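You operate a simulated robot arm through the tools that you are given. There is no shell and no other tool. Be economical: measure what you need, move in short steps, check, and stop when the job is done.

Carry out the task below with a simulated two-armed robot. There is one attempt and no reset: what you move stays moved.

JOB
Put the teal pod that says "dark" from the clear stretch of the worktop on top of the orange carton of cloths and the teal pod marked "wool" on the washing machine. Put the green rolled socks from the washing machine on the open half of the folding table and the blue rolled socks on the tumble dryer. Press the spin key of the washer two times. Fetch the clear bottle and stand it on the tumble dryer. Fetch the sink brush and set it on the steel grid. Put the bottle that says "cleaner" from the open half of the folding table on the clear stretch of the worktop. Any order will do. Set down upright: clear bottle, bottle.

Only the result counts: the job must be done as asked and must still hold three seconds after the hand-in. Knocking over, shifting, dropping, spilling or breaking anything else fails it. Flat cloth is picked up by pressing the open fingertips on it (5 to 10 N) and closing them slowly along it; thin cloth reads only 2 to 8 mm in the jaws.

ROBOT AND FRAMES
Two 7-joint arms with fingered hands on one trunk, on a base that drives. Base frame: it is fixed to the floor where the robot stands at the start and does not move with it; the origin is under the middle of the robot, x ahead of it, y to its left, z up. Units: m, degrees, N and s.
The left shoulder is at the start at [0.07, 0.172, 1.277], the right one opposite. Places, roughly: bottle with the orange cap, white bottle [-1.5, 0.5, 0.75]; clear bottle [-0.75, 2.25, 1]; clear stretch of the worktop [1.1, 0.1, 0.9]; open half of the folding table [-1.7, 0.3, 0.8]; orange carton of cloths [1.25, 0, 1]; rolled socks [-1.25, 3.25, 1]; sink brush [-0.25, 2.25, 1.5]; spin key of the washer [-1.3, 3, 0.8]; steel grid (21x36 cm) [-0.16, 1.84, 0.88]; teal pod [1, 0.25, 1]; tumble dryer [-0.8, 2.8, 0.8]; washing machine [-1.2, 3.3, 0.8]. Payload 5 kg a hand.
Tool frame (each hand has its own): the origin (TCP) lies between the finger pads and is the grasp point; the fingertips stand 0.043 m ahead of it; z points along the fingers, y is the line along which they close. The gripper opens to 0.144 m. The gripper's body begins 0.05 m behind the TCP. The gripper is a hand of 5 fingers: y runs from the thumb to the fingers, the wrist lies at [-0.021, -0.124, -0.221] in the tool frame.
Orientation is that of the tool frame in the base frame, as a unit quaternion [w, x, y, z]. With the fingers straight down and the wrist toward the robot, the tool's x, y and z point along [0, 1, 0], [1, 0, 0] and [0, 0, -1] of the base frame.

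CONTROLS
- The arms move only by the tool servo_tool. It takes "left_deltas", "right_deltas" or both (then of equal length, played together; a hand with none holds still); each is a list of rows, each a list of 6 numbers: the shift along the tool's x, y, z in m, then the turn, a rotation vector about the tool's x, y, z in degrees. In form: [[tx, ty, tz, wx, wy, wz], ...]. A call has 1 to 10 rows; each row is the pose to reach, as a shift and turn from the pose commanded when the call began, along the tool's axes at that moment. Rows are played at 5 a second. More than 0.05 m and 8.6 degrees between two rows, and nothing of the call is played. A pose out of reach is approached as far as the arm can. The call stops where the force on the tool passes 40 N (or 10 N more than at its start, if that is more) or the arm is blocked; 0.2 s more then pass. In this call time passes only in rows, and 0.2 s behind the last. It gives the time, the measured TCP pose, the force on the tool (base axes), the opening and the grip force at its end, in the units of the frame above (readings bear some noise), with the torque about the TCP (base axes, N m) and any sound that the robot's microphone picked up.
- Cameras (640 x 400 px; columns grow to the right, rows downward): "scene" is now at [0.0948, 0.0784, 1.5103]; the picture's right is [0.88, -0.48, -0.00], its down [-0.29, -0.52, -0.80] and it looks along [0.39, 0.70, -0.60] (base axes); focal length 214 px, centre (320, 200). "left" rides on the left gripper at [-0.086, -0.109, -0.168] in its tool frame; the picture's right is [-0.80, -0.28, 0.53], its down [0.54, -0.73, 0.42] and it looks along [0.27, 0.63, 0.73] (tool axes); focal length 275 px, centre (320, 200). "right" rides on the right gripper at [0.086, -0.108, -0.168] in its tool frame; the picture's right is [-0.80, 0.28, -0.53], its down [-0.54, -0.73, 0.42] and it looks along [-0.27, 0.63, 0.73] (tool axes); focal length 275 px, centre (320, 200). There is no depth. A picture from a camera that has moved, and an enlarged one, comes with that camera's place and axes in the base frame and with its lens.
- camera(camera): a new picture of that camera. The clock stands still meanwhile.
- slide_trunk(by): slides the trunk up (or, below 0, down) by that many m; the arms and the scene camera ride with it, the base frame stays. It gives what a move gives, with no picture.
- base_move(legs): drives the robot by 1 to 6 legs, each [ahead, left, turn to the left] in m, m and degrees, along the robot's own axes; the way and the turn of a leg run together, so that a leg with both is an arc; at most 1.5 m and 180 degrees a leg. The arms and the cameras ride along, it lands a little off, and it stops where it bumps. It gives what a move gives.
- move_fingers(index, middle, ring, little, thumb_bend, thumb_turn, hand): sets how far each is bent, from 0 (flat) to 1 (curled in); at 0.3 the hand is open as for a grip, at 0.7 the pads meet at the TCP. One left out holds its place. A second passes; each finger stops where it meets its share of the squeeze, and holds until it gets a number again. It is the only way to open and close the hand. It gives what a move gives, with no picture; readings hold the bend of each and the force on index, middle, ring, little, thumb and palm. thumb_turn goes from beside the hand (0) to across from the fingers (1), as for a grip.
- turn_head(pan, tilt): turns the head with the scene camera to pan (to the left, within 86 degrees either way) and tilt (down, from -29 to 69), counted from straight ahead of the robot. It gives what a move gives.
- zoom(camera, box): a new picture of the part [left, top, right, bottom] of that camera's present view, enlarged. The clock stands still meanwhile.
- close_job(): hands the job in; it is judged then, once.

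Go step by step. Nothing tells you exact positions but the pictures and the camera data: compare them with the known pose of the tool, close in by small moves and look again before you grip or let go. The budget is 217 turns and 208 pictures, counting those below and the enlarged ones. Unless the task says otherwise, let go and move clear before handing in.

The tools are called as a command line: name --argument value ..., lists and objects as JSON in quotes. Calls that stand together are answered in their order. servo_tool: Moves the arms, as the interface text tells. Its arguments: {"type":"object","properties":{"left_deltas":{"type":"array","items":{"type":"array","items":{"type":"number"}}},"right_deltas":{"type":"array","items":{"type":"array","items":{"type":"number"}}}},"required":[]} The other tools are called the same way: slide_trunk (by) slides the trunk up or down; move_fingers (index, middle, ring, little, thumb_bend, thumb_turn, hand) moves the fingers one by one; base_move (legs) drives the base; turn_head (pan, tilt) turns the head that bears the scene camera; camera (camera) takes a picture; zoom (camera, box) takes an enlarged picture of a part of a camera's view; close_job () hands the job in.

At the start:

```text
time: 0.0
left_tcp_pos: [0.697, 0.46, 1.2697]
left_tool_rot: [0.0, 0.707, 0.707, 0.0]
left_contact_force: [-1.1, 0.4, 0.5]
left_torque: [0.04, 0.05, -0.02]
left_finger_gap: 0.1437
left_gripper_force: 0.1
left_shape: jaw
left_bend: [0.3, 0.3, 0.3, 0.3, 0.3, 0.98]
left_finger forces: [0.1, 0.0, 0.0, 0.0, 0.1, 0.0]
right_tcp_pos: [0.8246, -0.1241, 1.2595]
right_tool_rot: [0.001, 0.707, 0.707, 0.0]
right_contact_force: [0.4, 0.2, 0.5]
right_torque: [0.01, 0.06, -0.03]
right_finger_gap: 0.1437
right_gripper_force: 0.0
right_shape: jaw
right_bend: [0.3, 0.3, 0.3, 0.3, 0.3, 0.98]
right_finger forces: [0.0, 0.0, 0.1, 0.0, 0.0, 0.0]
trunk travel left (down, up): [-0.375, 0.565]
robot x, y, heading: [-0.0009, -0.0009, 0.1]
head pan, tilt: [61.1, 36.8]
```

scene: 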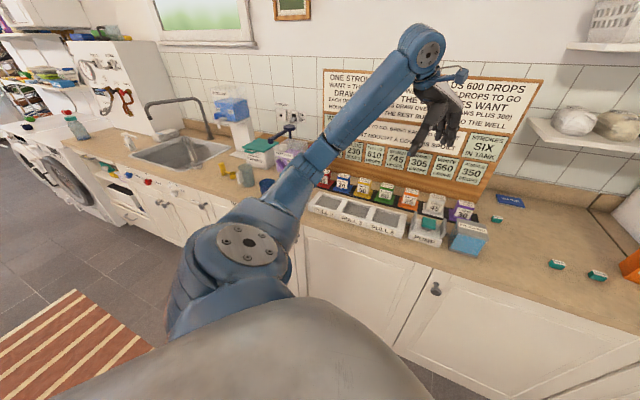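
right: 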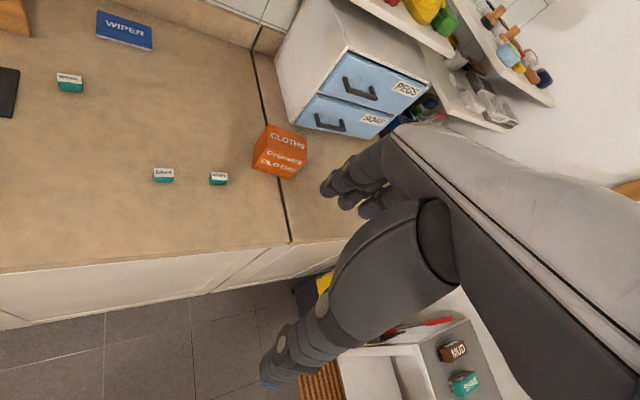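
left: 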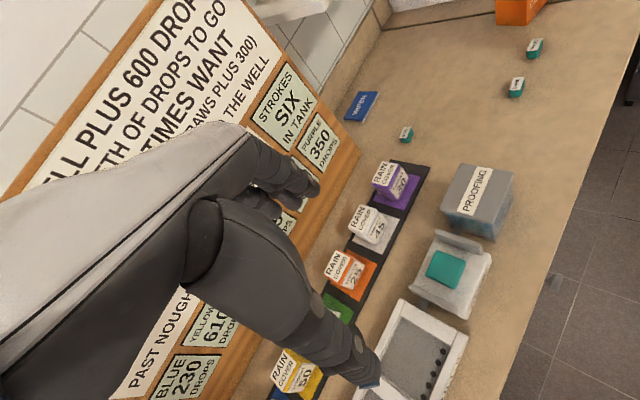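

Three small teal pods and the orange carton are in the right hand's view. I'll zoom in to read the labels.

zoom --camera "right" --box '[40, 60, 320, 235]'

turn_head --pan -5 --tilt 45

camera --camera "scene"

```text
2.29 times, centred on (180, 148) of right
camera zoom: at [0.7165, -0.0358, 1.4274], right [0.28, -0.8, 0.53], down [-0.73, -0.54, -0.42], along [0.63, -0.27, -0.73], focal length 629 px, centre (640, 320)
```

zoom: 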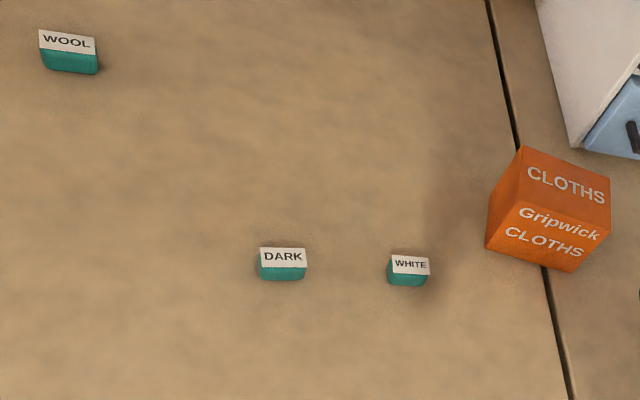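

```text
time: 1.4
left_tcp_pos: [0.6965, 0.4611, 1.2705]
left_tool_rot: [0.0, 0.707, 0.707, -0.001]
left_contact_force: [-0.2, 0.3, -0.5]
left_torque: [0.04, 0.0, 0.0]
left_finger_gap: 0.1436
left_gripper_force: 0.1
left_shape: jaw
left_bend: [0.3, 0.3, 0.3, 0.3, 0.3, 0.98]
left_finger forces: [0.0, 0.0, 0.0, 0.1, 0.0, 0.0]
right_tcp_pos: [0.8247, -0.1225, 1.2585]
right_tool_rot: [0.0, 0.707, 0.707, 0.001]
right_contact_force: [0.7, 0.4, 0.0]
right_torque: [-0.02, 0.01, -0.02]
right_finger_gap: 0.1436
right_gripper_force: 0.1
right_shape: jaw
right_bend: [0.3, 0.3, 0.3, 0.3, 0.3, 0.98]
right_finger forces: [0.0, 0.1, 0.0, 0.0, 0.0, 0.1]
trunk travel left (down, up): [-0.375, 0.565]
robot x, y, heading: [0.0019, 0.0019, -0.0]
head pan, tilt: [-5.0, 45.0]
```

```text
203 pictures are left
camera scene: at [0.1338, -0.0048, 1.4982], right [-0.09, -1.0, 0.0], down [-0.7, 0.06, -0.71], along [0.7, -0.06, -0.71], focal length 214 px, centre (320, 200)
```

scene: 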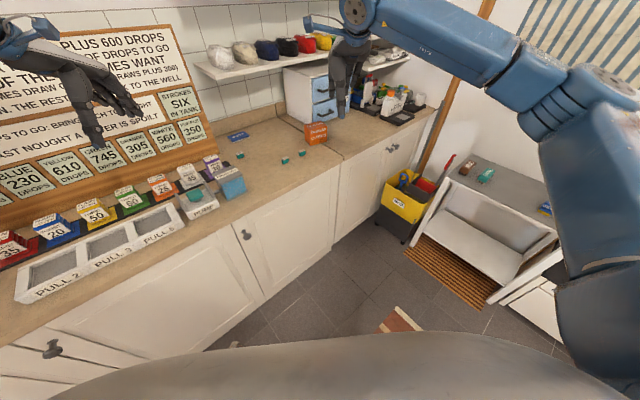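

DARK is at about (1.01, 0.09), WHITE at (1.06, 0.00), WOOL at (1.07, 0.32), with their tops near z 0.90. I'll bring the right hand to its place above DARK, then drive forward.

servo_tool --right_deltas '[[0.035, -0.011, 0.025, 0, 0, 0], [0.07, -0.022, 0.05, 0, 0, 0], [0.105, -0.033, 0.075, 0, 0, 0], [0.14, -0.044, 0.1, 0, 0, 0], [0.175, -0.055, 0.13, 0, 0, 0], [0.21, -0.065, 0.16, 0, 0, 0]]'

base_move --legs '[[0.25, 0, 0]]'

camera --camera "right"

camera --camera "scene"

```text
time: 2.8
left_tcp_pos: [0.6974, 0.4634, 1.2691]
left_tool_rot: [0.0, 0.707, 0.707, -0.001]
left_contact_force: [0.7, 0.3, -0.3]
left_torque: [-0.08, 0.01, -0.03]
left_finger_gap: 0.1435
left_gripper_force: 0.1
left_shape: jaw
left_bend: [0.3, 0.3, 0.3, 0.3, 0.3, 0.98]
left_finger forces: [0.1, 0.0, 0.1, 0.1, 0.1, 0.0]
right_tcp_pos: [0.7614, 0.0892, 1.0989]
right_tool_rot: [0.001, 0.708, 0.707, 0.0]
right_contact_force: [0.6, 1.4, -0.3]
right_torque: [-0.01, 0.02, 0.02]
right_finger_gap: 0.1439
right_gripper_force: 0.1
right_shape: jaw
right_bend: [0.3, 0.3, 0.3, 0.3, 0.3, 0.98]
right_finger forces: [0.0, 0.0, 0.0, 0.1, 0.1, 0.1]
trunk travel left (down, up): [-0.375, 0.565]
robot x, y, heading: [-0.0013, 0.002, 0.4]
head pan, tilt: [-5.0, 45.0]
```

```text
time: 4.6
left_tcp_pos: [0.9422, 0.4587, 1.2721]
left_tool_rot: [0.0, 0.708, 0.706, 0.001]
left_contact_force: [-34.0, -15.6, -11.7]
left_torque: [-0.39, 0.47, 0.48]
left_finger_gap: 0.1432
left_gripper_force: 0.0
left_shape: jaw
left_bend: [0.3, 0.31, 0.39, 0.39, 0.3, 0.98]
left_finger forces: [0.0, 3.5, 17.6, 15.7, 0.0, 0.1]
right_tcp_pos: [1.0084, 0.086, 1.1015]
right_tool_rot: [0.001, 0.707, 0.707, 0.002]
right_contact_force: [0.6, -0.3, -0.4]
right_torque: [0.02, 0.01, 0.0]
right_finger_gap: 0.1437
right_gripper_force: 0.1
right_shape: jaw
right_bend: [0.3, 0.3, 0.3, 0.3, 0.3, 0.98]
right_finger forces: [0.0, 0.0, 0.1, 0.0, 0.0, 0.0]
trunk travel left (down, up): [-0.375, 0.565]
robot x, y, heading: [0.2484, 0.0003, -0.2]
head pan, tilt: [-5.0, 45.0]
```

```text
202 pictures are left
camera right: at [0.8994, 0.1734, 1.2684], right [0.28, -0.8, 0.53], down [-0.72, -0.54, -0.43], along [0.63, -0.27, -0.73], focal length 275 px, centre (320, 200)
```

right: 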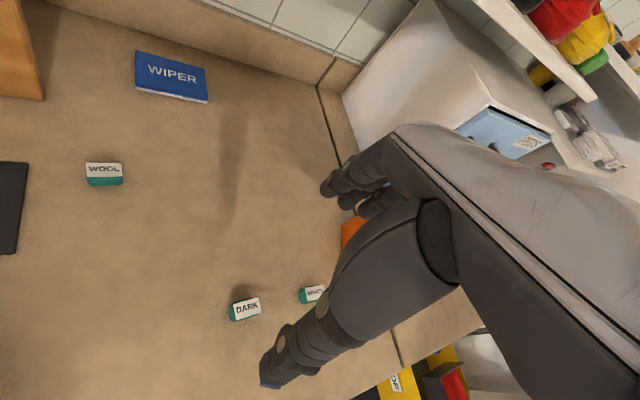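

```text
201 pictures are left
camera scene: at [0.3797, -0.0071, 1.4985], right [-0.09, -1.0, 0.0], down [-0.7, 0.06, -0.71], along [0.71, -0.06, -0.71], focal length 214 px, centre (320, 200)
```

scene: 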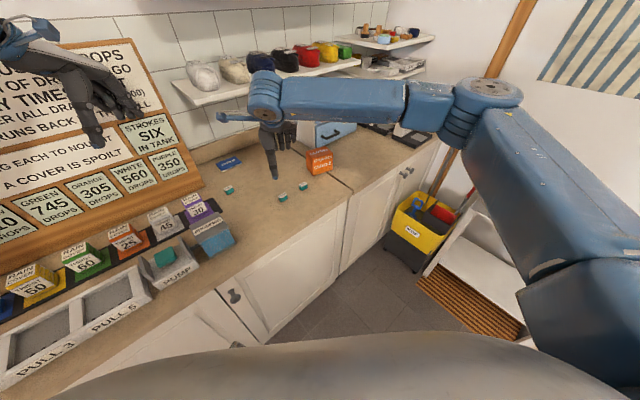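

The left fingers touched the sign board, so I'll back the left hand off at once.

servo_tool --left_deltas '[[0, -0.03, 0, 0, 0, 0], [0, -0.07, 0, 0, 0, 0], [0, -0.11, 0, 0, 0, 0], [0, -0.15, 0, 0, 0, 0]]'

camera --camera "scene"

camera --camera "left"

```text
time: 5.6
left_tcp_pos: [0.7935, 0.4607, 1.2704]
left_tool_rot: [0.001, 0.708, 0.706, -0.001]
left_contact_force: [-0.7, -0.5, 0.0]
left_torque: [0.01, -0.08, 0.01]
left_finger_gap: 0.1437
left_gripper_force: 0.1
left_shape: jaw
left_bend: [0.3, 0.3, 0.3, 0.3, 0.3, 0.98]
left_finger forces: [0.0, 0.1, 0.0, 0.0, 0.0, 0.0]
right_tcp_pos: [1.0087, 0.0875, 1.1022]
right_tool_rot: [0.001, 0.707, 0.707, 0.001]
right_contact_force: [0.3, -1.1, 0.7]
right_torque: [0.0, -0.08, 0.0]
right_finger_gap: 0.1438
right_gripper_force: 0.0
right_shape: jaw
right_bend: [0.3, 0.3, 0.3, 0.3, 0.3, 0.98]
right_finger forces: [0.0, 0.0, 0.0, 0.0, 0.0, 0.0]
trunk travel left (down, up): [-0.375, 0.565]
robot x, y, heading: [0.2492, -0.0001, -0.0]
head pan, tilt: [-5.0, 45.0]
```

```text
200 pictures are left
camera scene: at [0.3813, -0.0043, 1.4985], right [-0.09, -1.0, 0.0], down [-0.7, 0.06, -0.71], along [0.71, -0.06, -0.71], focal length 214 px, centre (320, 200)
```

scene: 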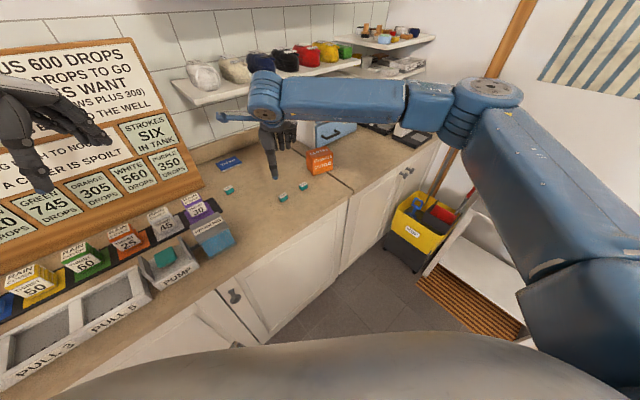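

```text
199 pictures are left
camera left: at [0.6849, 0.376, 1.4383], right [-0.29, -0.8, -0.53], down [-0.72, 0.54, -0.42], along [0.63, 0.27, -0.73], focal length 275 px, centre (320, 200)
```

left: 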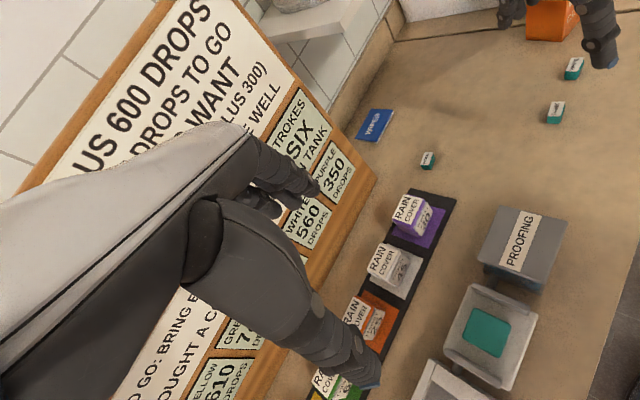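

The board looks unmoved. Zooming on DARK for its orientation.

zoom --camera "right" --box '[200, 260, 360, 360]'

zoom --camera "scene" --box '[200, 120, 360, 220]'

zoom --camera "left" --box '[400, 0, 640, 170]'

```text
4.00 times, centred on (280, 310) of right
camera zoom: at [0.9008, 0.1753, 1.2678], right [0.28, -0.8, 0.53], down [-0.73, -0.54, -0.42], along [0.63, -0.27, -0.73], focal length 1101 px, centre (480, -240)
```

zoom: 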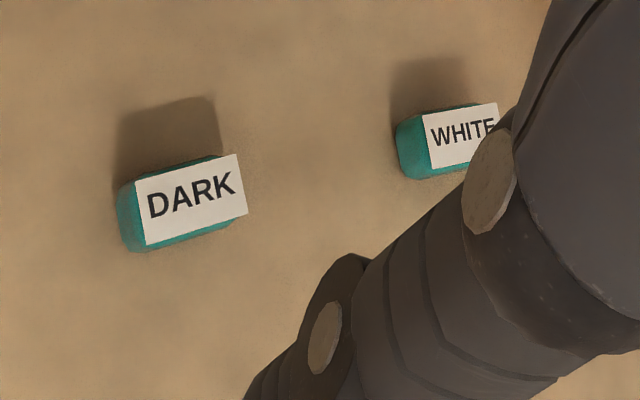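

```text
4.00 times, centred on (280, 170) of scene
camera zoom: at [0.3813, -0.0043, 1.4985], right [-0.09, -1.0, 0.0], down [-0.7, 0.06, -0.71], along [0.71, -0.06, -0.71], focal length 858 px, centre (480, 320)
```

zoom: 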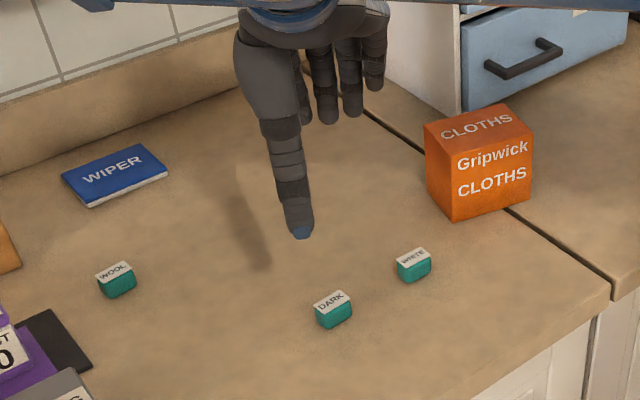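

```text
2.35 times, centred on (520, 85) of left
camera zoom: at [0.6849, 0.376, 1.4383], right [-0.29, -0.8, -0.53], down [-0.72, 0.54, -0.42], along [0.63, 0.27, -0.73], focal length 648 px, centre (-151, 471)
```

zoom: 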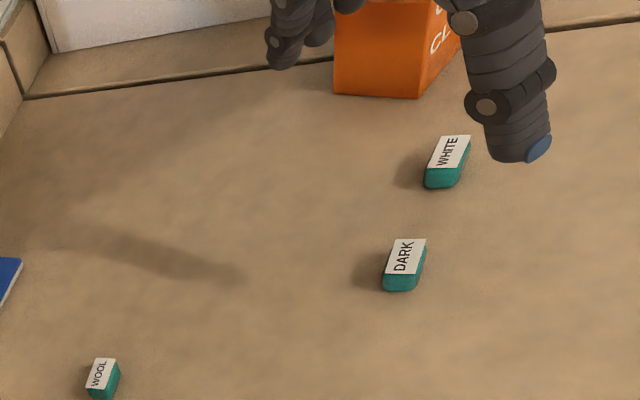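

DARK is at about (0.991, 0.082), top near z 0.918, with its long axis yawed about -52°. I'll turn the right hand 38° to grip across the narrow side and come down to z 1.0.

servo_tool --right_deltas '[[-0.001, -0.004, 0.02, 0, 0, -7.6], [-0.002, -0.008, 0.04, 0, 0, -15.2], [-0.003, -0.012, 0.06, 0, 0, -22.8], [-0.004, -0.015, 0.08, 0, 0, -30.4], [-0.0055, -0.018, 0.1, 0, 0, -38]]'

camera --camera "right"

zoom --camera "scene" --box '[200, 120, 360, 220]'

zoom --camera "left" --box '[400, 0, 640, 170]'

```text
time: 6.8
left_tcp_pos: [0.7973, 0.4611, 1.2694]
left_tool_rot: [-0.001, 0.708, 0.707, -0.001]
left_contact_force: [0.2, 0.4, 0.3]
left_torque: [0.01, 0.04, 0.0]
left_finger_gap: 0.144
left_gripper_force: 0.2
left_shape: jaw
left_bend: [0.3, 0.3, 0.3, 0.3, 0.3, 0.98]
left_finger forces: [0.1, 0.0, 0.1, 0.0, 0.1, 0.0]
right_tcp_pos: [0.9945, 0.0827, 0.9967]
right_tool_rot: [-0.001, 0.438, 0.899, 0.001]
right_contact_force: [0.3, -0.3, 0.5]
right_torque: [0.01, 0.06, 0.02]
right_finger_gap: 0.1439
right_gripper_force: 0.0
right_shape: jaw
right_bend: [0.3, 0.3, 0.3, 0.3, 0.3, 0.98]
right_finger forces: [0.1, 0.0, 0.0, 0.1, 0.0, 0.0]
trunk travel left (down, up): [-0.375, 0.565]
robot x, y, heading: [0.2504, 0.0002, -0.1]
head pan, tilt: [-5.0, 45.0]
```

```text
195 pictures are left
camera right: at [0.8561, 0.0847, 1.165], right [0.72, -0.45, 0.53], down [-0.24, -0.87, -0.42], along [0.66, 0.18, -0.73], focal length 275 px, centre (320, 200)
```

right: 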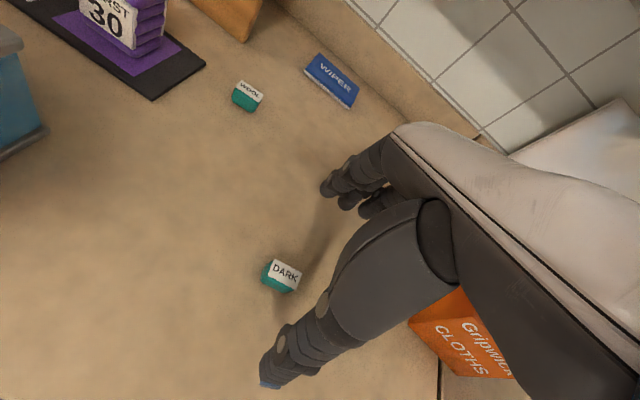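

```text
4.00 times, centred on (280, 170) of scene
camera zoom: at [0.3848, -0.0053, 1.4982], right [-0.09, -1.0, 0.0], down [-0.7, 0.06, -0.71], along [0.7, -0.06, -0.71], focal length 858 px, centre (480, 320)
```

zoom: 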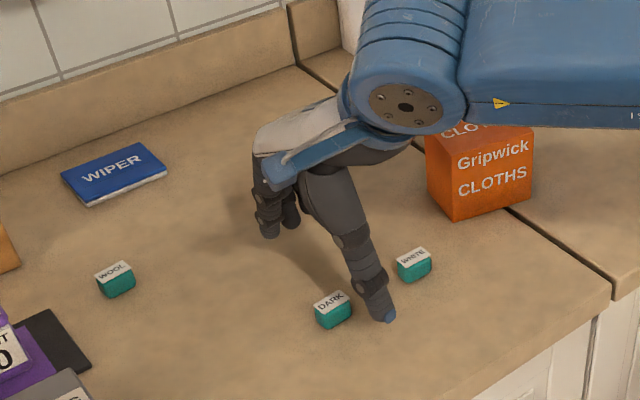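

```text
2.35 times, centred on (520, 85) of left
camera zoom: at [0.6882, 0.3755, 1.4375], right [-0.29, -0.8, -0.53], down [-0.73, 0.54, -0.42], along [0.62, 0.27, -0.73], focal length 648 px, centre (-151, 471)
```

zoom: 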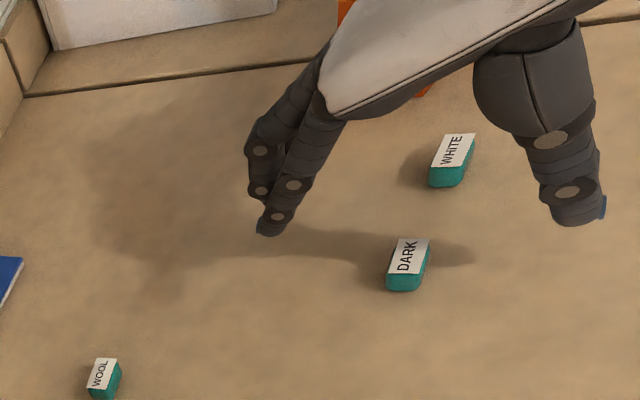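

Aligned over DARK. Lowering to z 0.945.

servo_tool --right_deltas '[[0.0, -0.001, 0.026, 0, 0, 0], [0.001, -0.002, 0.052, 0, 0, 0]]'

camera --camera "right"

zoom --camera "left" --box '[400, 0, 640, 170]'

```text
time: 7.4
left_tcp_pos: [0.7964, 0.4624, 1.2688]
left_tool_rot: [-0.001, 0.708, 0.706, 0.0]
left_contact_force: [0.5, -0.7, -0.6]
left_torque: [0.02, -0.01, 0.0]
left_finger_gap: 0.1439
left_gripper_force: 0.1
left_shape: jaw
left_bend: [0.3, 0.3, 0.3, 0.3, 0.3, 0.98]
left_finger forces: [0.0, 0.1, 0.1, 0.0, 0.0, 0.0]
right_tcp_pos: [0.9931, 0.0817, 0.9453]
right_tool_rot: [0.0, 0.438, 0.899, 0.0]
right_contact_force: [0.2, -0.9, 0.4]
right_torque: [-0.04, 0.05, 0.01]
right_finger_gap: 0.1437
right_gripper_force: 0.2
right_shape: jaw
right_bend: [0.3, 0.3, 0.3, 0.3, 0.3, 0.98]
right_finger forces: [0.0, 0.1, 0.0, 0.0, 0.0, 0.0]
trunk travel left (down, up): [-0.375, 0.565]
robot x, y, heading: [0.2493, 0.0029, 0.2]
head pan, tilt: [-5.0, 45.0]
```

```text
192 pictures are left
camera right: at [0.8536, 0.0835, 1.1139], right [0.71, -0.45, 0.53], down [-0.24, -0.87, -0.42], along [0.66, 0.18, -0.73], focal length 275 px, centre (320, 200)
```

right: 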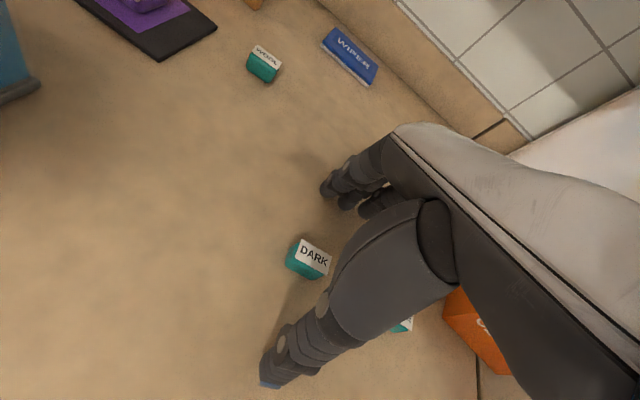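

```text
2.35 times, centred on (520, 85) of left
camera zoom: at [0.6886, 0.3757, 1.4373], right [-0.29, -0.8, -0.53], down [-0.73, 0.54, -0.42], along [0.62, 0.27, -0.73], focal length 648 px, centre (-151, 471)
```

zoom: 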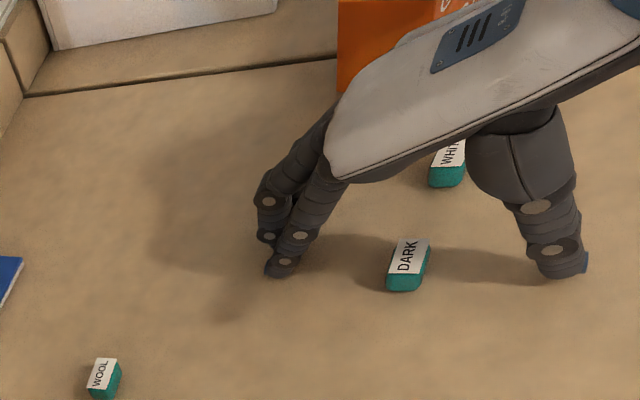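

servo_tool --right_deltas '[[0.0, 0, 0.004, 0, 0, 0], [0, -0.001, 0.009, 0, 0, 0]]'

move_fingers --hand "right" --index 0.5 --middle 0.5 --ring 0.5 --little 0.5 --thumb_bend 0.5

camera --camera "right"

zoom --camera "left" --box '[400, 0, 640, 170]'

```text
time: 8.0
left_tcp_pos: [0.7935, 0.4616, 1.2722]
left_tool_rot: [0.0, 0.708, 0.706, -0.001]
left_contact_force: [-0.8, -0.1, -0.2]
left_torque: [-0.04, 0.02, -0.01]
left_finger_gap: 0.1437
left_gripper_force: 0.0
left_shape: jaw
left_bend: [0.3, 0.3, 0.3, 0.3, 0.3, 0.98]
left_finger forces: [0.1, 0.0, 0.1, 0.0, 0.0, 0.0]
right_tcp_pos: [0.9901, 0.0812, 0.9409]
right_tool_rot: [0.003, 0.438, 0.899, 0.003]
right_contact_force: [-3.3, -1.8, 21.2]
right_torque: [0.83, -1.49, -0.06]
right_finger_gap: 0.1425
right_gripper_force: 0.2
right_shape: jaw
right_bend: [0.3, 0.3, 0.3, 0.3, 0.3, 0.98]
right_finger forces: [0.0, 20.6, 0.0, 0.0, 0.1, 0.1]
trunk travel left (down, up): [-0.375, 0.565]
robot x, y, heading: [0.254, 0.0017, -0.0]
head pan, tilt: [-5.0, 45.0]
```

```text
time: 8.6
left_tcp_pos: [0.7954, 0.4615, 1.2701]
left_tool_rot: [-0.001, 0.708, 0.706, 0.0]
left_contact_force: [-0.1, 0.7, -0.4]
left_torque: [0.0, 0.04, -0.04]
left_finger_gap: 0.1435
left_gripper_force: 0.0
left_shape: jaw
left_bend: [0.3, 0.3, 0.3, 0.3, 0.3, 0.98]
left_finger forces: [0.0, 0.0, 0.1, 0.0, 0.0, 0.0]
right_tcp_pos: [0.9927, 0.0826, 0.946]
right_tool_rot: [0.003, 0.438, 0.899, 0.006]
right_contact_force: [-4.8, -2.6, 26.4]
right_torque: [0.27, 0.29, 0.16]
right_finger_gap: 0.0937
right_gripper_force: 13.5
right_shape: fingers
right_bend: [0.47, 0.37, 0.5, 0.5, 0.46, 0.97]
right_finger forces: [15.3, 0.3, 0.0, 0.0, 10.9, 0.0]
trunk travel left (down, up): [-0.375, 0.565]
robot x, y, heading: [0.252, -0.0003, 0.0]
head pan, tilt: [-5.0, 45.0]
stopped (right hand): the force on the tool passed its limit at 41 N (the readings are from after the stop); the commanded pose is now the measured one
```

```text
190 pictures are left
camera right: at [0.8524, 0.0837, 1.1125], right [0.71, -0.46, 0.54], down [-0.23, -0.87, -0.43], along [0.67, 0.18, -0.72], focal length 275 px, centre (320, 200)
```

right: 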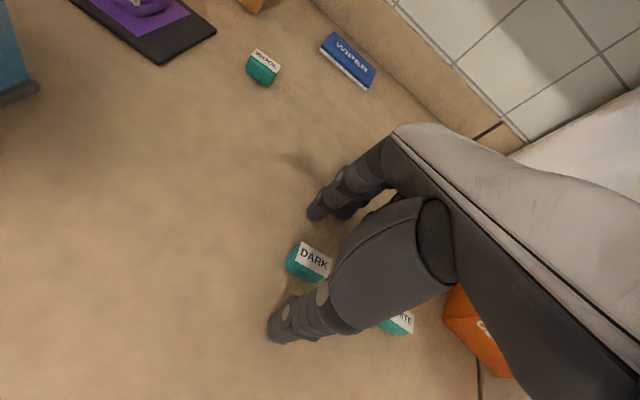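

```text
2.35 times, centred on (520, 85) of left
camera zoom: at [0.6861, 0.3751, 1.4381], right [-0.29, -0.8, -0.53], down [-0.73, 0.54, -0.42], along [0.63, 0.27, -0.73], focal length 648 px, centre (-151, 471)
```

zoom: 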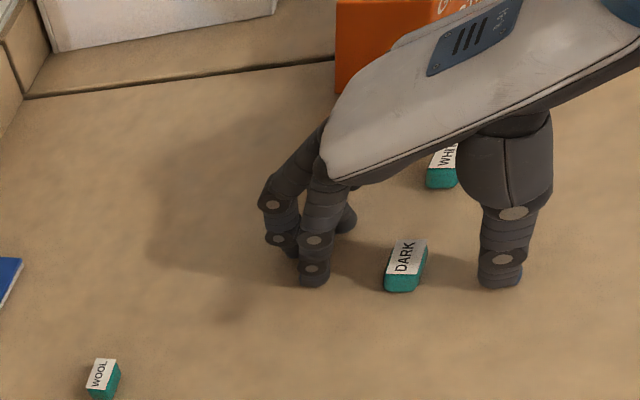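

Fingertips sweep lower as they curl, and the worktop is at about z 0.897. I'll raise 12 mm and close further.

servo_tool --right_deltas '[[0.0, 0, -0.008, 0, 0, 0], [0, 0, -0.012, 0, 0, 0]]'

move_fingers --hand "right" --index 0.6 --middle 0.6 --ring 0.6 --little 0.6 --thumb_bend 0.6

zoom --camera "left" --box '[400, 0, 640, 170]'

zoom --camera "right" --box '[220, 180, 420, 370]'

```text
time: 9.2
left_tcp_pos: [0.7964, 0.4612, 1.2695]
left_tool_rot: [-0.002, 0.708, 0.706, -0.001]
left_contact_force: [0.1, -0.9, 0.2]
left_torque: [0.01, -0.01, 0.02]
left_finger_gap: 0.1442
left_gripper_force: 0.0
left_shape: jaw
left_bend: [0.3, 0.3, 0.3, 0.3, 0.3, 0.98]
left_finger forces: [0.1, 0.1, 0.0, 0.0, 0.0, 0.0]
right_tcp_pos: [0.992, 0.082, 0.952]
right_tool_rot: [0.0, 0.438, 0.899, 0.002]
right_contact_force: [0.3, 0.5, -0.8]
right_torque: [-0.02, 0.02, 0.0]
right_finger_gap: 0.0838
right_gripper_force: 0.0
right_shape: fingers
right_bend: [0.48, 0.36, 0.5, 0.5, 0.5, 0.97]
right_finger forces: [0.0, 0.0, 0.0, 0.1, 0.0, 0.1]
trunk travel left (down, up): [-0.375, 0.565]
robot x, y, heading: [0.2499, 0.0013, -0.0]
head pan, tilt: [-5.0, 45.0]
```

```text
time: 10.2
left_tcp_pos: [0.7969, 0.4607, 1.2691]
left_tool_rot: [-0.001, 0.708, 0.706, -0.001]
left_contact_force: [0.5, -0.4, 0.4]
left_torque: [0.0, 0.0, 0.0]
left_finger_gap: 0.1437
left_gripper_force: 0.1
left_shape: jaw
left_bend: [0.3, 0.3, 0.3, 0.3, 0.3, 0.98]
left_finger forces: [0.1, 0.1, 0.1, 0.0, 0.1, 0.0]
right_tcp_pos: [0.9943, 0.0821, 0.9529]
right_tool_rot: [0.001, 0.438, 0.899, 0.003]
right_contact_force: [0.8, -0.5, -0.6]
right_torque: [0.0, 0.0, 0.05]
right_finger_gap: 0.0432
right_gripper_force: 0.1
right_shape: fingers
right_bend: [0.6, 0.6, 0.6, 0.6, 0.6, 0.97]
right_finger forces: [0.0, 0.1, 0.1, 0.1, 0.0, 0.0]
trunk travel left (down, up): [-0.375, 0.565]
robot x, y, heading: [0.2506, -0.0033, -0.3]
head pan, tilt: [-5.0, 45.0]
```

```text
2.35 times, centred on (520, 85) of left
camera zoom: at [0.6879, 0.3759, 1.4374], right [-0.29, -0.8, -0.53], down [-0.73, 0.54, -0.42], along [0.62, 0.27, -0.73], focal length 648 px, centre (-151, 471)
```

zoom: 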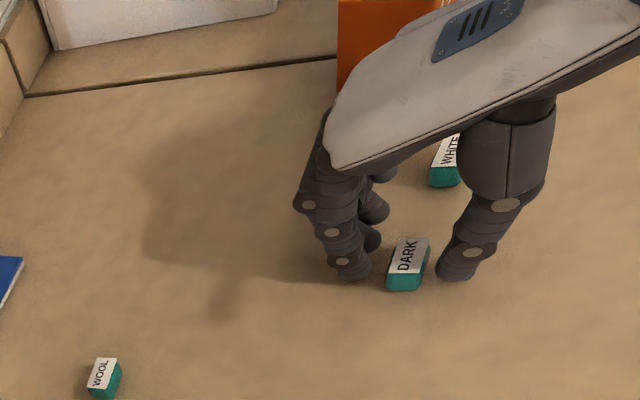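

```text
2.11 times, centred on (320, 275) of right
camera zoom: at [0.8536, 0.0832, 1.1199], right [0.71, -0.45, 0.54], down [-0.24, -0.87, -0.43], along [0.66, 0.18, -0.73], focal length 580 px, centre (320, 42)
```

zoom: 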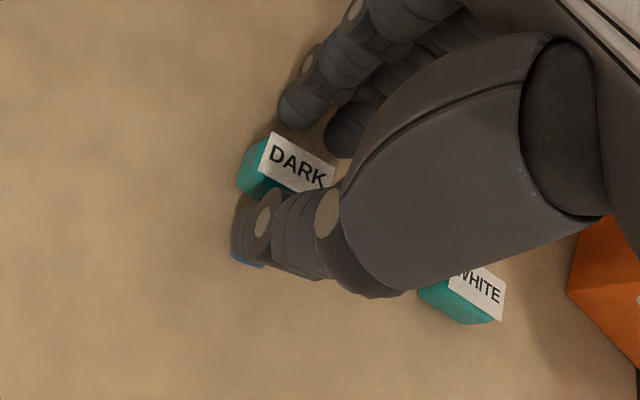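

servo_tool --right_deltas '[[0.0, 0, 0.004, 0, 0, 0], [0, 0, 0.007, 0, 0, 0], [0, 0, 0.01, 0, 0, 0]]'

zoom --camera "left" --box '[480, 40, 600, 125]'

```text
time: 11.0
left_tcp_pos: [0.7943, 0.4612, 1.2708]
left_tool_rot: [0.0, 0.708, 0.707, 0.0]
left_contact_force: [1.1, 0.1, 0.4]
left_torque: [0.0, -0.02, -0.01]
left_finger_gap: 0.144
left_gripper_force: 0.1
left_shape: jaw
left_bend: [0.3, 0.3, 0.3, 0.3, 0.3, 0.98]
left_finger forces: [0.0, 0.1, 0.0, 0.1, 0.0, 0.0]
right_tcp_pos: [0.9924, 0.0825, 0.9476]
right_tool_rot: [0.002, 0.439, 0.899, 0.006]
right_contact_force: [0.9, 0.0, 23.5]
right_torque: [-0.19, 0.37, 0.04]
right_finger_gap: 0.0426
right_gripper_force: 11.6
right_shape: fingers
right_bend: [0.6, 0.6, 0.6, 0.6, 0.6, 0.98]
right_finger forces: [0.9, 5.2, 0.0, 0.0, 16.9, 0.0]
trunk travel left (down, up): [-0.375, 0.565]
robot x, y, heading: [0.2504, 0.0013, 0.4]
head pan, tilt: [-5.0, 45.0]
```

```text
4.71 times, centred on (540, 82) of left
camera zoom: at [0.6856, 0.3755, 1.4388], right [-0.29, -0.8, -0.53], down [-0.73, 0.54, -0.42], along [0.63, 0.27, -0.73], focal length 1295 px, centre (-715, 753)
```

zoom: 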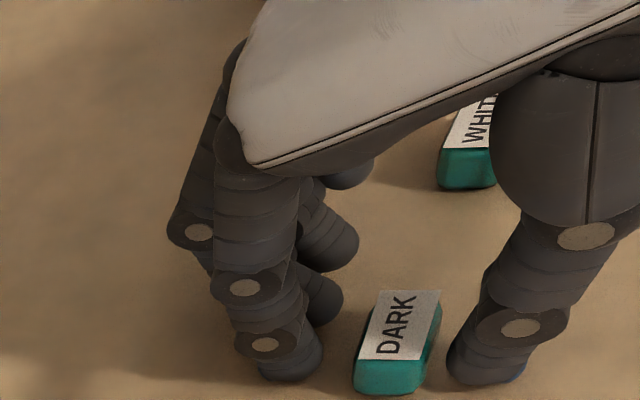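

Tips are resting on the table beside the pod. I'll lift 3 mm and close.

servo_tool --right_deltas '[[0.0, 0, -0.008, 0, 0, 0]]'

move_fingers --hand "right" --index 0.75 --middle 0.75 --ring 0.65 --little 0.65 --thumb_bend 0.75

zoom --camera "left" --box '[480, 40, 600, 125]'

```text
time: 11.4
left_tcp_pos: [0.7969, 0.4623, 1.2688]
left_tool_rot: [-0.001, 0.707, 0.707, -0.002]
left_contact_force: [0.0, -0.1, 0.6]
left_torque: [-0.02, 0.02, 0.01]
left_finger_gap: 0.1441
left_gripper_force: 0.0
left_shape: jaw
left_bend: [0.3, 0.3, 0.3, 0.3, 0.3, 0.98]
left_finger forces: [0.0, 0.0, 0.1, 0.0, 0.0, 0.0]
right_tcp_pos: [0.9928, 0.0815, 0.949]
right_tool_rot: [-0.001, 0.439, 0.899, 0.002]
right_contact_force: [1.3, 0.8, 0.5]
right_torque: [-0.01, 0.01, 0.02]
right_finger_gap: 0.0427
right_gripper_force: 0.0
right_shape: fingers
right_bend: [0.6, 0.6, 0.6, 0.6, 0.6, 0.98]
right_finger forces: [0.0, 0.6, 0.0, 0.0, 0.1, 0.1]
trunk travel left (down, up): [-0.375, 0.565]
robot x, y, heading: [0.2504, 0.0007, 0.0]
head pan, tilt: [-5.0, 45.0]
```

```text
time: 12.4
left_tcp_pos: [0.7958, 0.4605, 1.2691]
left_tool_rot: [-0.001, 0.708, 0.706, -0.001]
left_contact_force: [-0.7, 0.1, 0.2]
left_torque: [-0.01, -0.04, 0.04]
left_finger_gap: 0.144
left_gripper_force: 0.0
left_shape: jaw
left_bend: [0.3, 0.3, 0.3, 0.3, 0.3, 0.98]
left_finger forces: [0.0, 0.0, 0.0, 0.0, 0.0, 0.0]
right_tcp_pos: [0.9929, 0.0816, 0.9508]
right_tool_rot: [0.001, 0.438, 0.899, 0.003]
right_contact_force: [-0.3, 0.9, 0.5]
right_torque: [-0.01, -0.03, 0.0]
right_finger_gap: 0.023
right_gripper_force: 17.9
right_shape: fingers
right_bend: [0.65, 0.72, 0.65, 0.65, 0.67, 0.95]
right_finger forces: [11.9, 6.3, 0.0, 0.0, 18.3, 0.0]
trunk travel left (down, up): [-0.375, 0.565]
robot x, y, heading: [0.2493, -0.0007, 0.1]
head pan, tilt: [-5.0, 45.0]
```

```text
4.71 times, centred on (540, 82) of left
camera zoom: at [0.6879, 0.376, 1.4374], right [-0.29, -0.8, -0.53], down [-0.73, 0.54, -0.42], along [0.62, 0.27, -0.73], focal length 1295 px, centre (-715, 753)
```

zoom: 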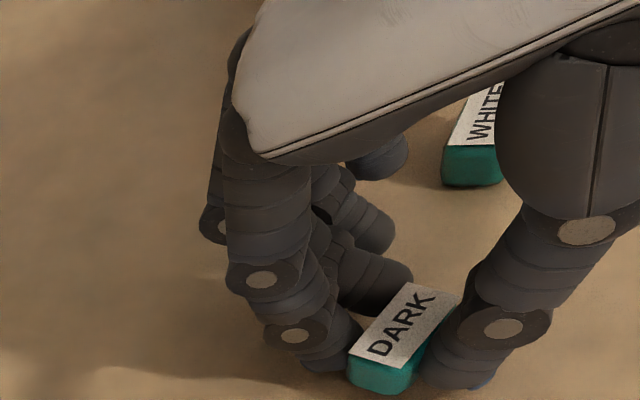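

Gripped with 18 N. The carton's top centre is at about (1.184, -0.070), z 0.990. I'll lift first, then look.

servo_tool --right_deltas '[[0, 0, -0.04, 0, 0, 0], [0, 0, -0.08, 0, 0, 0], [0, 0, -0.12, 0, 0, 0]]'

camera --camera "right"

zoom --camera "left" --box '[400, 0, 640, 170]'

zoom --camera "scene" --box '[200, 80, 420, 220]'

```text
time: 13.2
left_tcp_pos: [0.7941, 0.4615, 1.269]
left_tool_rot: [-0.002, 0.708, 0.707, -0.001]
left_contact_force: [0.1, 0.2, 0.3]
left_torque: [0.03, -0.03, 0.01]
left_finger_gap: 0.144
left_gripper_force: 0.0
left_shape: jaw
left_bend: [0.3, 0.3, 0.3, 0.3, 0.3, 0.98]
left_finger forces: [0.0, 0.0, 0.0, 0.1, 0.1, 0.1]
right_tcp_pos: [0.9921, 0.0811, 1.0705]
right_tool_rot: [0.001, 0.438, 0.899, 0.002]
right_contact_force: [0.2, -1.1, -0.6]
right_torque: [0.0, -0.04, -0.03]
right_finger_gap: 0.0231
right_gripper_force: 18.8
right_shape: fingers
right_bend: [0.65, 0.72, 0.65, 0.65, 0.67, 0.95]
right_finger forces: [11.9, 6.4, 0.0, 0.0, 18.5, 0.1]
trunk travel left (down, up): [-0.375, 0.565]
robot x, y, heading: [0.2506, 0.0028, -0.1]
head pan, tilt: [-5.0, 45.0]
```

```text
184 pictures are left
camera right: at [0.8528, 0.0824, 1.2379], right [0.71, -0.45, 0.54], down [-0.24, -0.87, -0.43], along [0.66, 0.18, -0.73], focal length 275 px, centre (320, 200)
```

right: 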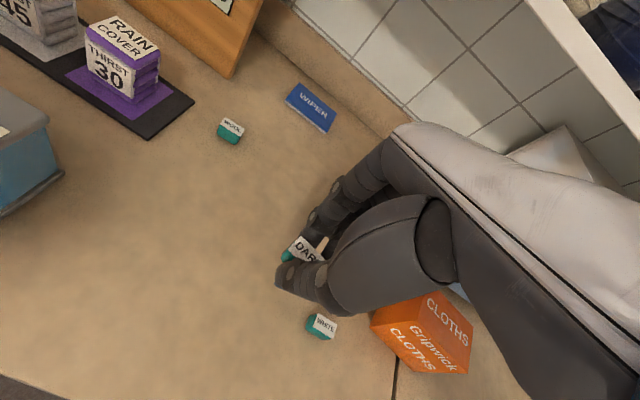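

```text
2.35 times, centred on (520, 85) of left
camera zoom: at [0.687, 0.3762, 1.4376], right [-0.29, -0.8, -0.53], down [-0.73, 0.54, -0.42], along [0.62, 0.27, -0.73], focal length 648 px, centre (-151, 471)
```

zoom: 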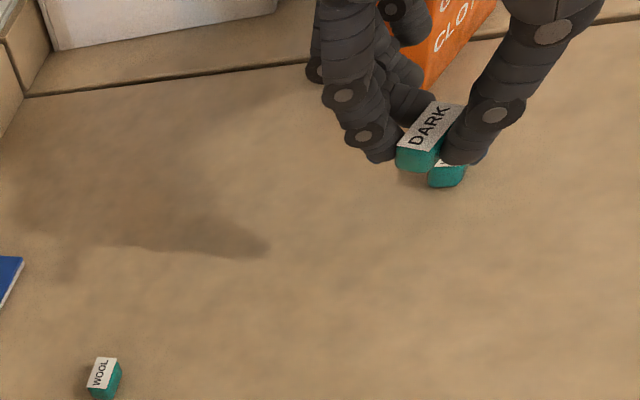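

```text
2.86 times, centred on (310, 150) of scene
camera zoom: at [0.3835, -0.0046, 1.4982], right [-0.09, -1.0, 0.0], down [-0.7, 0.06, -0.71], along [0.7, -0.06, -0.71], focal length 613 px, centre (349, 343)
```

zoom: 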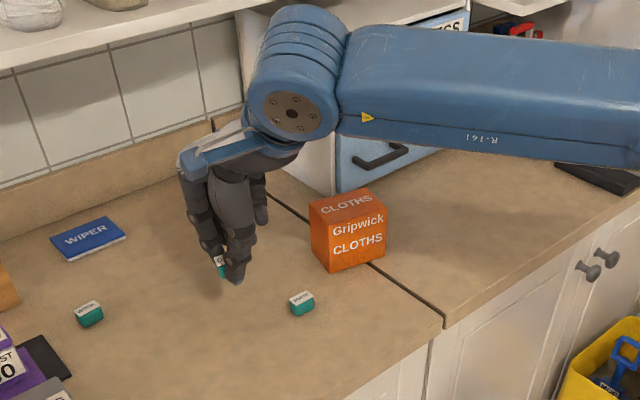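

servo_tool --right_deltas '[[-0.046, 0.011, -0.005, 0, 0, 0], [-0.092, 0.022, -0.01, 0, 0, 0], [-0.138, 0.033, -0.01, 0, 0, 0], [-0.185, 0.044, -0.01, 0, 0, 0], [-0.232, 0.055, -0.01, 0, 0, 0]]'

camera --camera "right"

zoom --camera "scene" --box '[220, 80, 420, 205]'

camera --camera "left"

```text
time: 14.4
left_tcp_pos: [0.7977, 0.4616, 1.2693]
left_tool_rot: [-0.001, 0.708, 0.707, -0.001]
left_contact_force: [0.0, -0.1, 0.8]
left_torque: [0.0, 0.0, 0.01]
left_finger_gap: 0.144
left_gripper_force: 0.0
left_shape: jaw
left_bend: [0.3, 0.3, 0.3, 0.3, 0.3, 0.98]
left_finger forces: [0.0, 0.1, 0.0, 0.1, 0.0, 0.1]
right_tcp_pos: [1.1693, -0.0604, 1.0814]
right_tool_rot: [0.001, 0.438, 0.899, 0.003]
right_contact_force: [-0.7, 0.5, -0.2]
right_torque: [0.02, 0.03, 0.03]
right_finger_gap: 0.0229
right_gripper_force: 17.9
right_shape: fingers
right_bend: [0.65, 0.72, 0.65, 0.65, 0.67, 0.95]
right_finger forces: [11.7, 6.6, 0.0, 0.0, 18.5, 0.0]
right hand out of reach, approached as far as the arm can: row 5
trunk travel left (down, up): [-0.375, 0.565]
robot x, y, heading: [0.25, -0.002, 0.1]
head pan, tilt: [-5.0, 45.0]
```

```text
181 pictures are left
camera right: at [1.0297, -0.0603, 1.2491], right [0.71, -0.45, 0.53], down [-0.24, -0.87, -0.43], along [0.66, 0.18, -0.73], focal length 275 px, centre (320, 200)
```

right: 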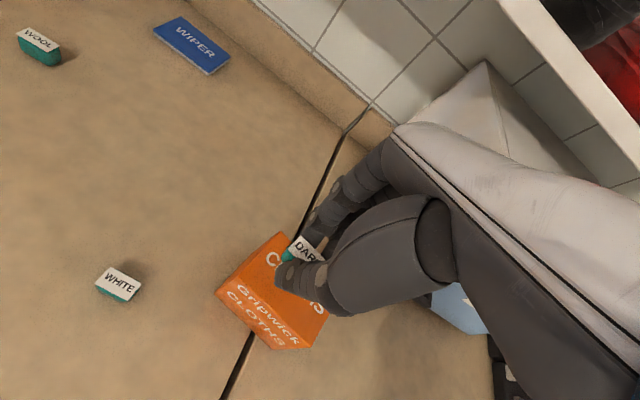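

```text
3.20 times, centred on (320, 142) of scene
camera zoom: at [0.3848, -0.0053, 1.4981], right [-0.09, -1.0, 0.0], down [-0.7, 0.06, -0.71], along [0.7, -0.06, -0.71], focal length 686 px, centre (320, 384)
```

zoom: 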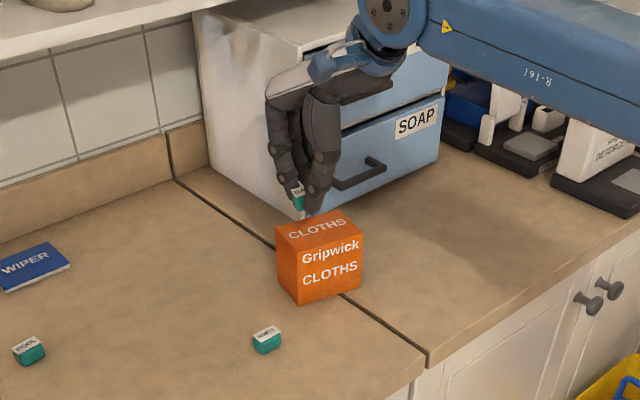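

```text
179 pictures are left
camera left: at [0.6883, 0.3755, 1.4374], right [-0.29, -0.8, -0.53], down [-0.73, 0.54, -0.42], along [0.62, 0.27, -0.73], focal length 275 px, centre (320, 200)
```

left: 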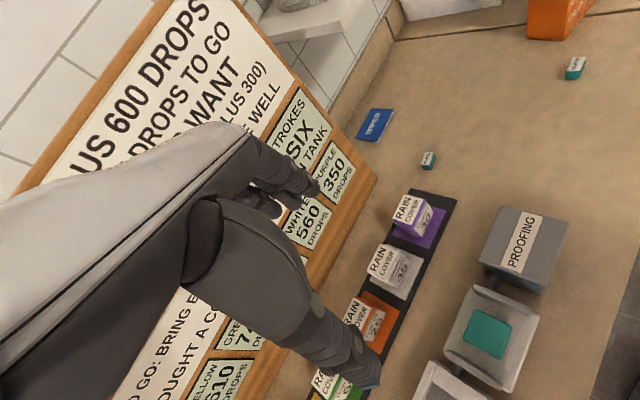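

The pod is over the carton's top centre. Lowering.

servo_tool --right_deltas '[[0.005, -0.008, 0.012, 0, 0, 0], [0.005, -0.008, 0.024, 0, 0, 0], [0.005, -0.008, 0.032, 0, 0, 0]]'

zoom --camera "scene" --box '[270, 110, 370, 173]'

zoom --camera "right" --box '[200, 180, 400, 370]'

```text
time: 15.2
left_tcp_pos: [0.7965, 0.4617, 1.2689]
left_tool_rot: [-0.001, 0.708, 0.706, -0.001]
left_contact_force: [0.1, 1.4, -0.3]
left_torque: [-0.04, 0.01, 0.04]
left_finger_gap: 0.144
left_gripper_force: 0.1
left_shape: jaw
left_bend: [0.3, 0.3, 0.3, 0.3, 0.3, 0.98]
left_finger forces: [0.1, 0.0, 0.1, 0.0, 0.0, 0.0]
right_tcp_pos: [1.1599, -0.0616, 1.0484]
right_tool_rot: [0.001, 0.439, 0.899, 0.002]
right_contact_force: [-0.6, 0.5, -0.1]
right_torque: [0.03, 0.0, 0.02]
right_finger_gap: 0.0233
right_gripper_force: 18.7
right_shape: fingers
right_bend: [0.65, 0.72, 0.65, 0.65, 0.67, 0.95]
right_finger forces: [11.7, 6.6, 0.0, 0.0, 18.5, 0.0]
trunk travel left (down, up): [-0.375, 0.565]
robot x, y, heading: [0.2511, -0.0008, -0.1]
head pan, tilt: [-5.0, 45.0]
```

```text
6.35 times, centred on (320, 142) of scene
camera zoom: at [0.3844, -0.0048, 1.4982], right [-0.09, -1.0, 0.0], down [-0.7, 0.06, -0.71], along [0.7, -0.06, -0.71], focal length 1362 px, centre (320, 571)
```

zoom: 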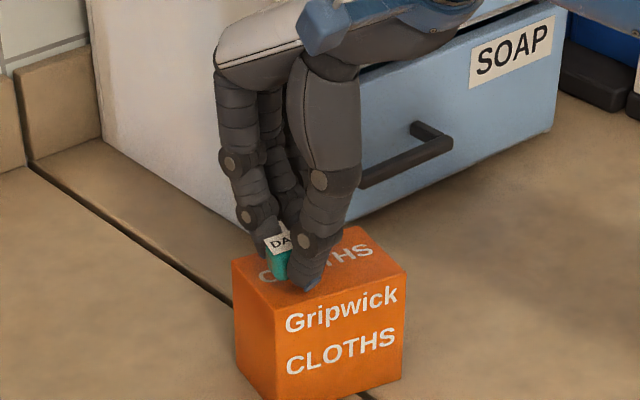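

```text
2.11 times, centred on (300, 275) of right
camera zoom: at [1.0211, -0.0593, 1.2161], right [0.71, -0.45, 0.54], down [-0.24, -0.87, -0.43], along [0.66, 0.18, -0.73], focal length 580 px, centre (362, 42)
```

zoom: 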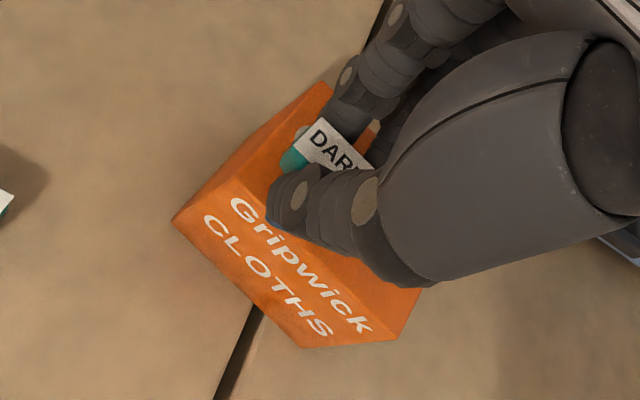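

Pod is a bit near the carton's left edge, so I'll shift 2.5 cm to the right and lower to contact.

servo_tool --right_deltas '[[-0.012, -0.003, -0.004, 0, 0, 0], [-0.024, -0.006, -0.004, 0, 0, 0], [-0.024, -0.006, 0, 0, 0, 0], [-0.024, -0.006, 0.004, 0, 0, 0]]'

zoom --camera "scene" --box '[270, 110, 370, 173]'

zoom --camera "right" --box '[200, 180, 400, 370]'

```text
time: 16.2
left_tcp_pos: [0.7959, 0.461, 1.2685]
left_tool_rot: [-0.001, 0.708, 0.706, -0.001]
left_contact_force: [0.0, 0.3, 0.0]
left_torque: [-0.01, -0.02, 0.05]
left_finger_gap: 0.1442
left_gripper_force: 0.1
left_shape: jaw
left_bend: [0.3, 0.3, 0.3, 0.3, 0.3, 0.98]
left_finger forces: [0.1, 0.0, 0.0, 0.0, 0.0, 0.0]
right_tcp_pos: [1.1701, -0.0834, 1.0454]
right_tool_rot: [0.001, 0.44, 0.898, 0.004]
right_contact_force: [-0.2, 0.0, -0.4]
right_torque: [-0.04, 0.0, 0.0]
right_finger_gap: 0.0234
right_gripper_force: 18.1
right_shape: fingers
right_bend: [0.65, 0.72, 0.65, 0.65, 0.67, 0.95]
right_finger forces: [11.7, 6.6, 0.1, 0.0, 18.5, 0.0]
right hand out of reach, approached as far as the arm can: row 2, 3
trunk travel left (down, up): [-0.375, 0.565]
robot x, y, heading: [0.2508, 0.0006, -0.1]
head pan, tilt: [-5.0, 45.0]
```

```text
6.35 times, centred on (320, 142) of scene
camera zoom: at [0.3839, -0.0049, 1.4983], right [-0.09, -1.0, 0.0], down [-0.7, 0.06, -0.71], along [0.7, -0.06, -0.71], focal length 1362 px, centre (320, 571)
```

zoom: 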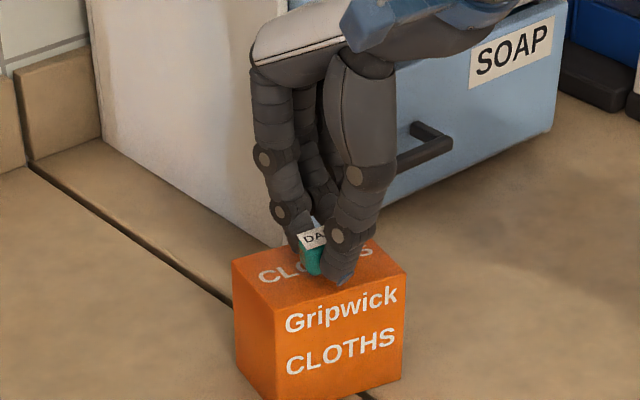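

```text
2.11 times, centred on (300, 275) of right
camera zoom: at [1.0308, -0.0813, 1.2125], right [0.71, -0.46, 0.54], down [-0.24, -0.87, -0.43], along [0.66, 0.18, -0.73], focal length 580 px, centre (362, 42)
```

zoom: 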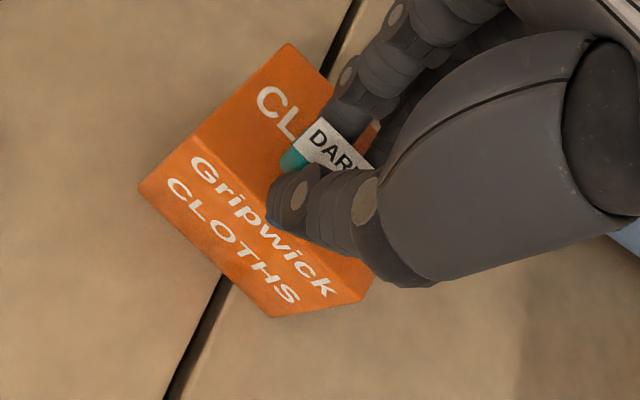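

Well placed over the middle. Lowering to contact.

servo_tool --right_deltas '[[0, -0.002, 0.003, 0, 0, 0], [0, -0.002, 0.006, 0, 0, 0]]'

zoom --camera "scene" --box '[290, 120, 350, 158]'

```text
time: 16.8
left_tcp_pos: [0.7966, 0.4627, 1.2686]
left_tool_rot: [-0.002, 0.708, 0.706, -0.001]
left_contact_force: [0.3, 1.1, 0.8]
left_torque: [0.01, 0.02, -0.01]
left_finger_gap: 0.1441
left_gripper_force: 0.0
left_shape: jaw
left_bend: [0.3, 0.3, 0.3, 0.3, 0.3, 0.98]
left_finger forces: [0.0, 0.0, 0.0, 0.1, 0.0, 0.0]
right_tcp_pos: [1.1697, -0.0849, 1.039]
right_tool_rot: [0.002, 0.439, 0.898, 0.003]
right_contact_force: [0.0, 0.1, 0.4]
right_torque: [0.02, 0.0, -0.01]
right_finger_gap: 0.0233
right_gripper_force: 18.9
right_shape: fingers
right_bend: [0.65, 0.72, 0.65, 0.65, 0.67, 0.95]
right_finger forces: [11.7, 6.7, 0.0, 0.0, 18.6, 0.0]
trunk travel left (down, up): [-0.375, 0.565]
robot x, y, heading: [0.2529, -0.0024, 0.1]
head pan, tilt: [-5.0, 45.0]
```

```text
10.53 times, centred on (320, 139) of scene
camera zoom: at [0.3842, -0.0049, 1.4983], right [-0.09, -1.0, 0.0], down [-0.7, 0.06, -0.71], along [0.7, -0.06, -0.71], focal length 2258 px, centre (320, 842)
```

zoom: 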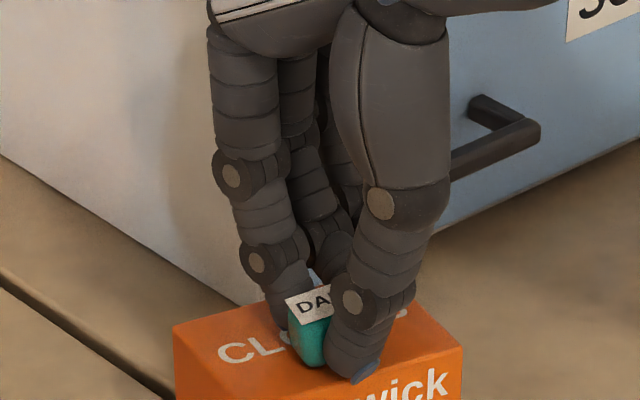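

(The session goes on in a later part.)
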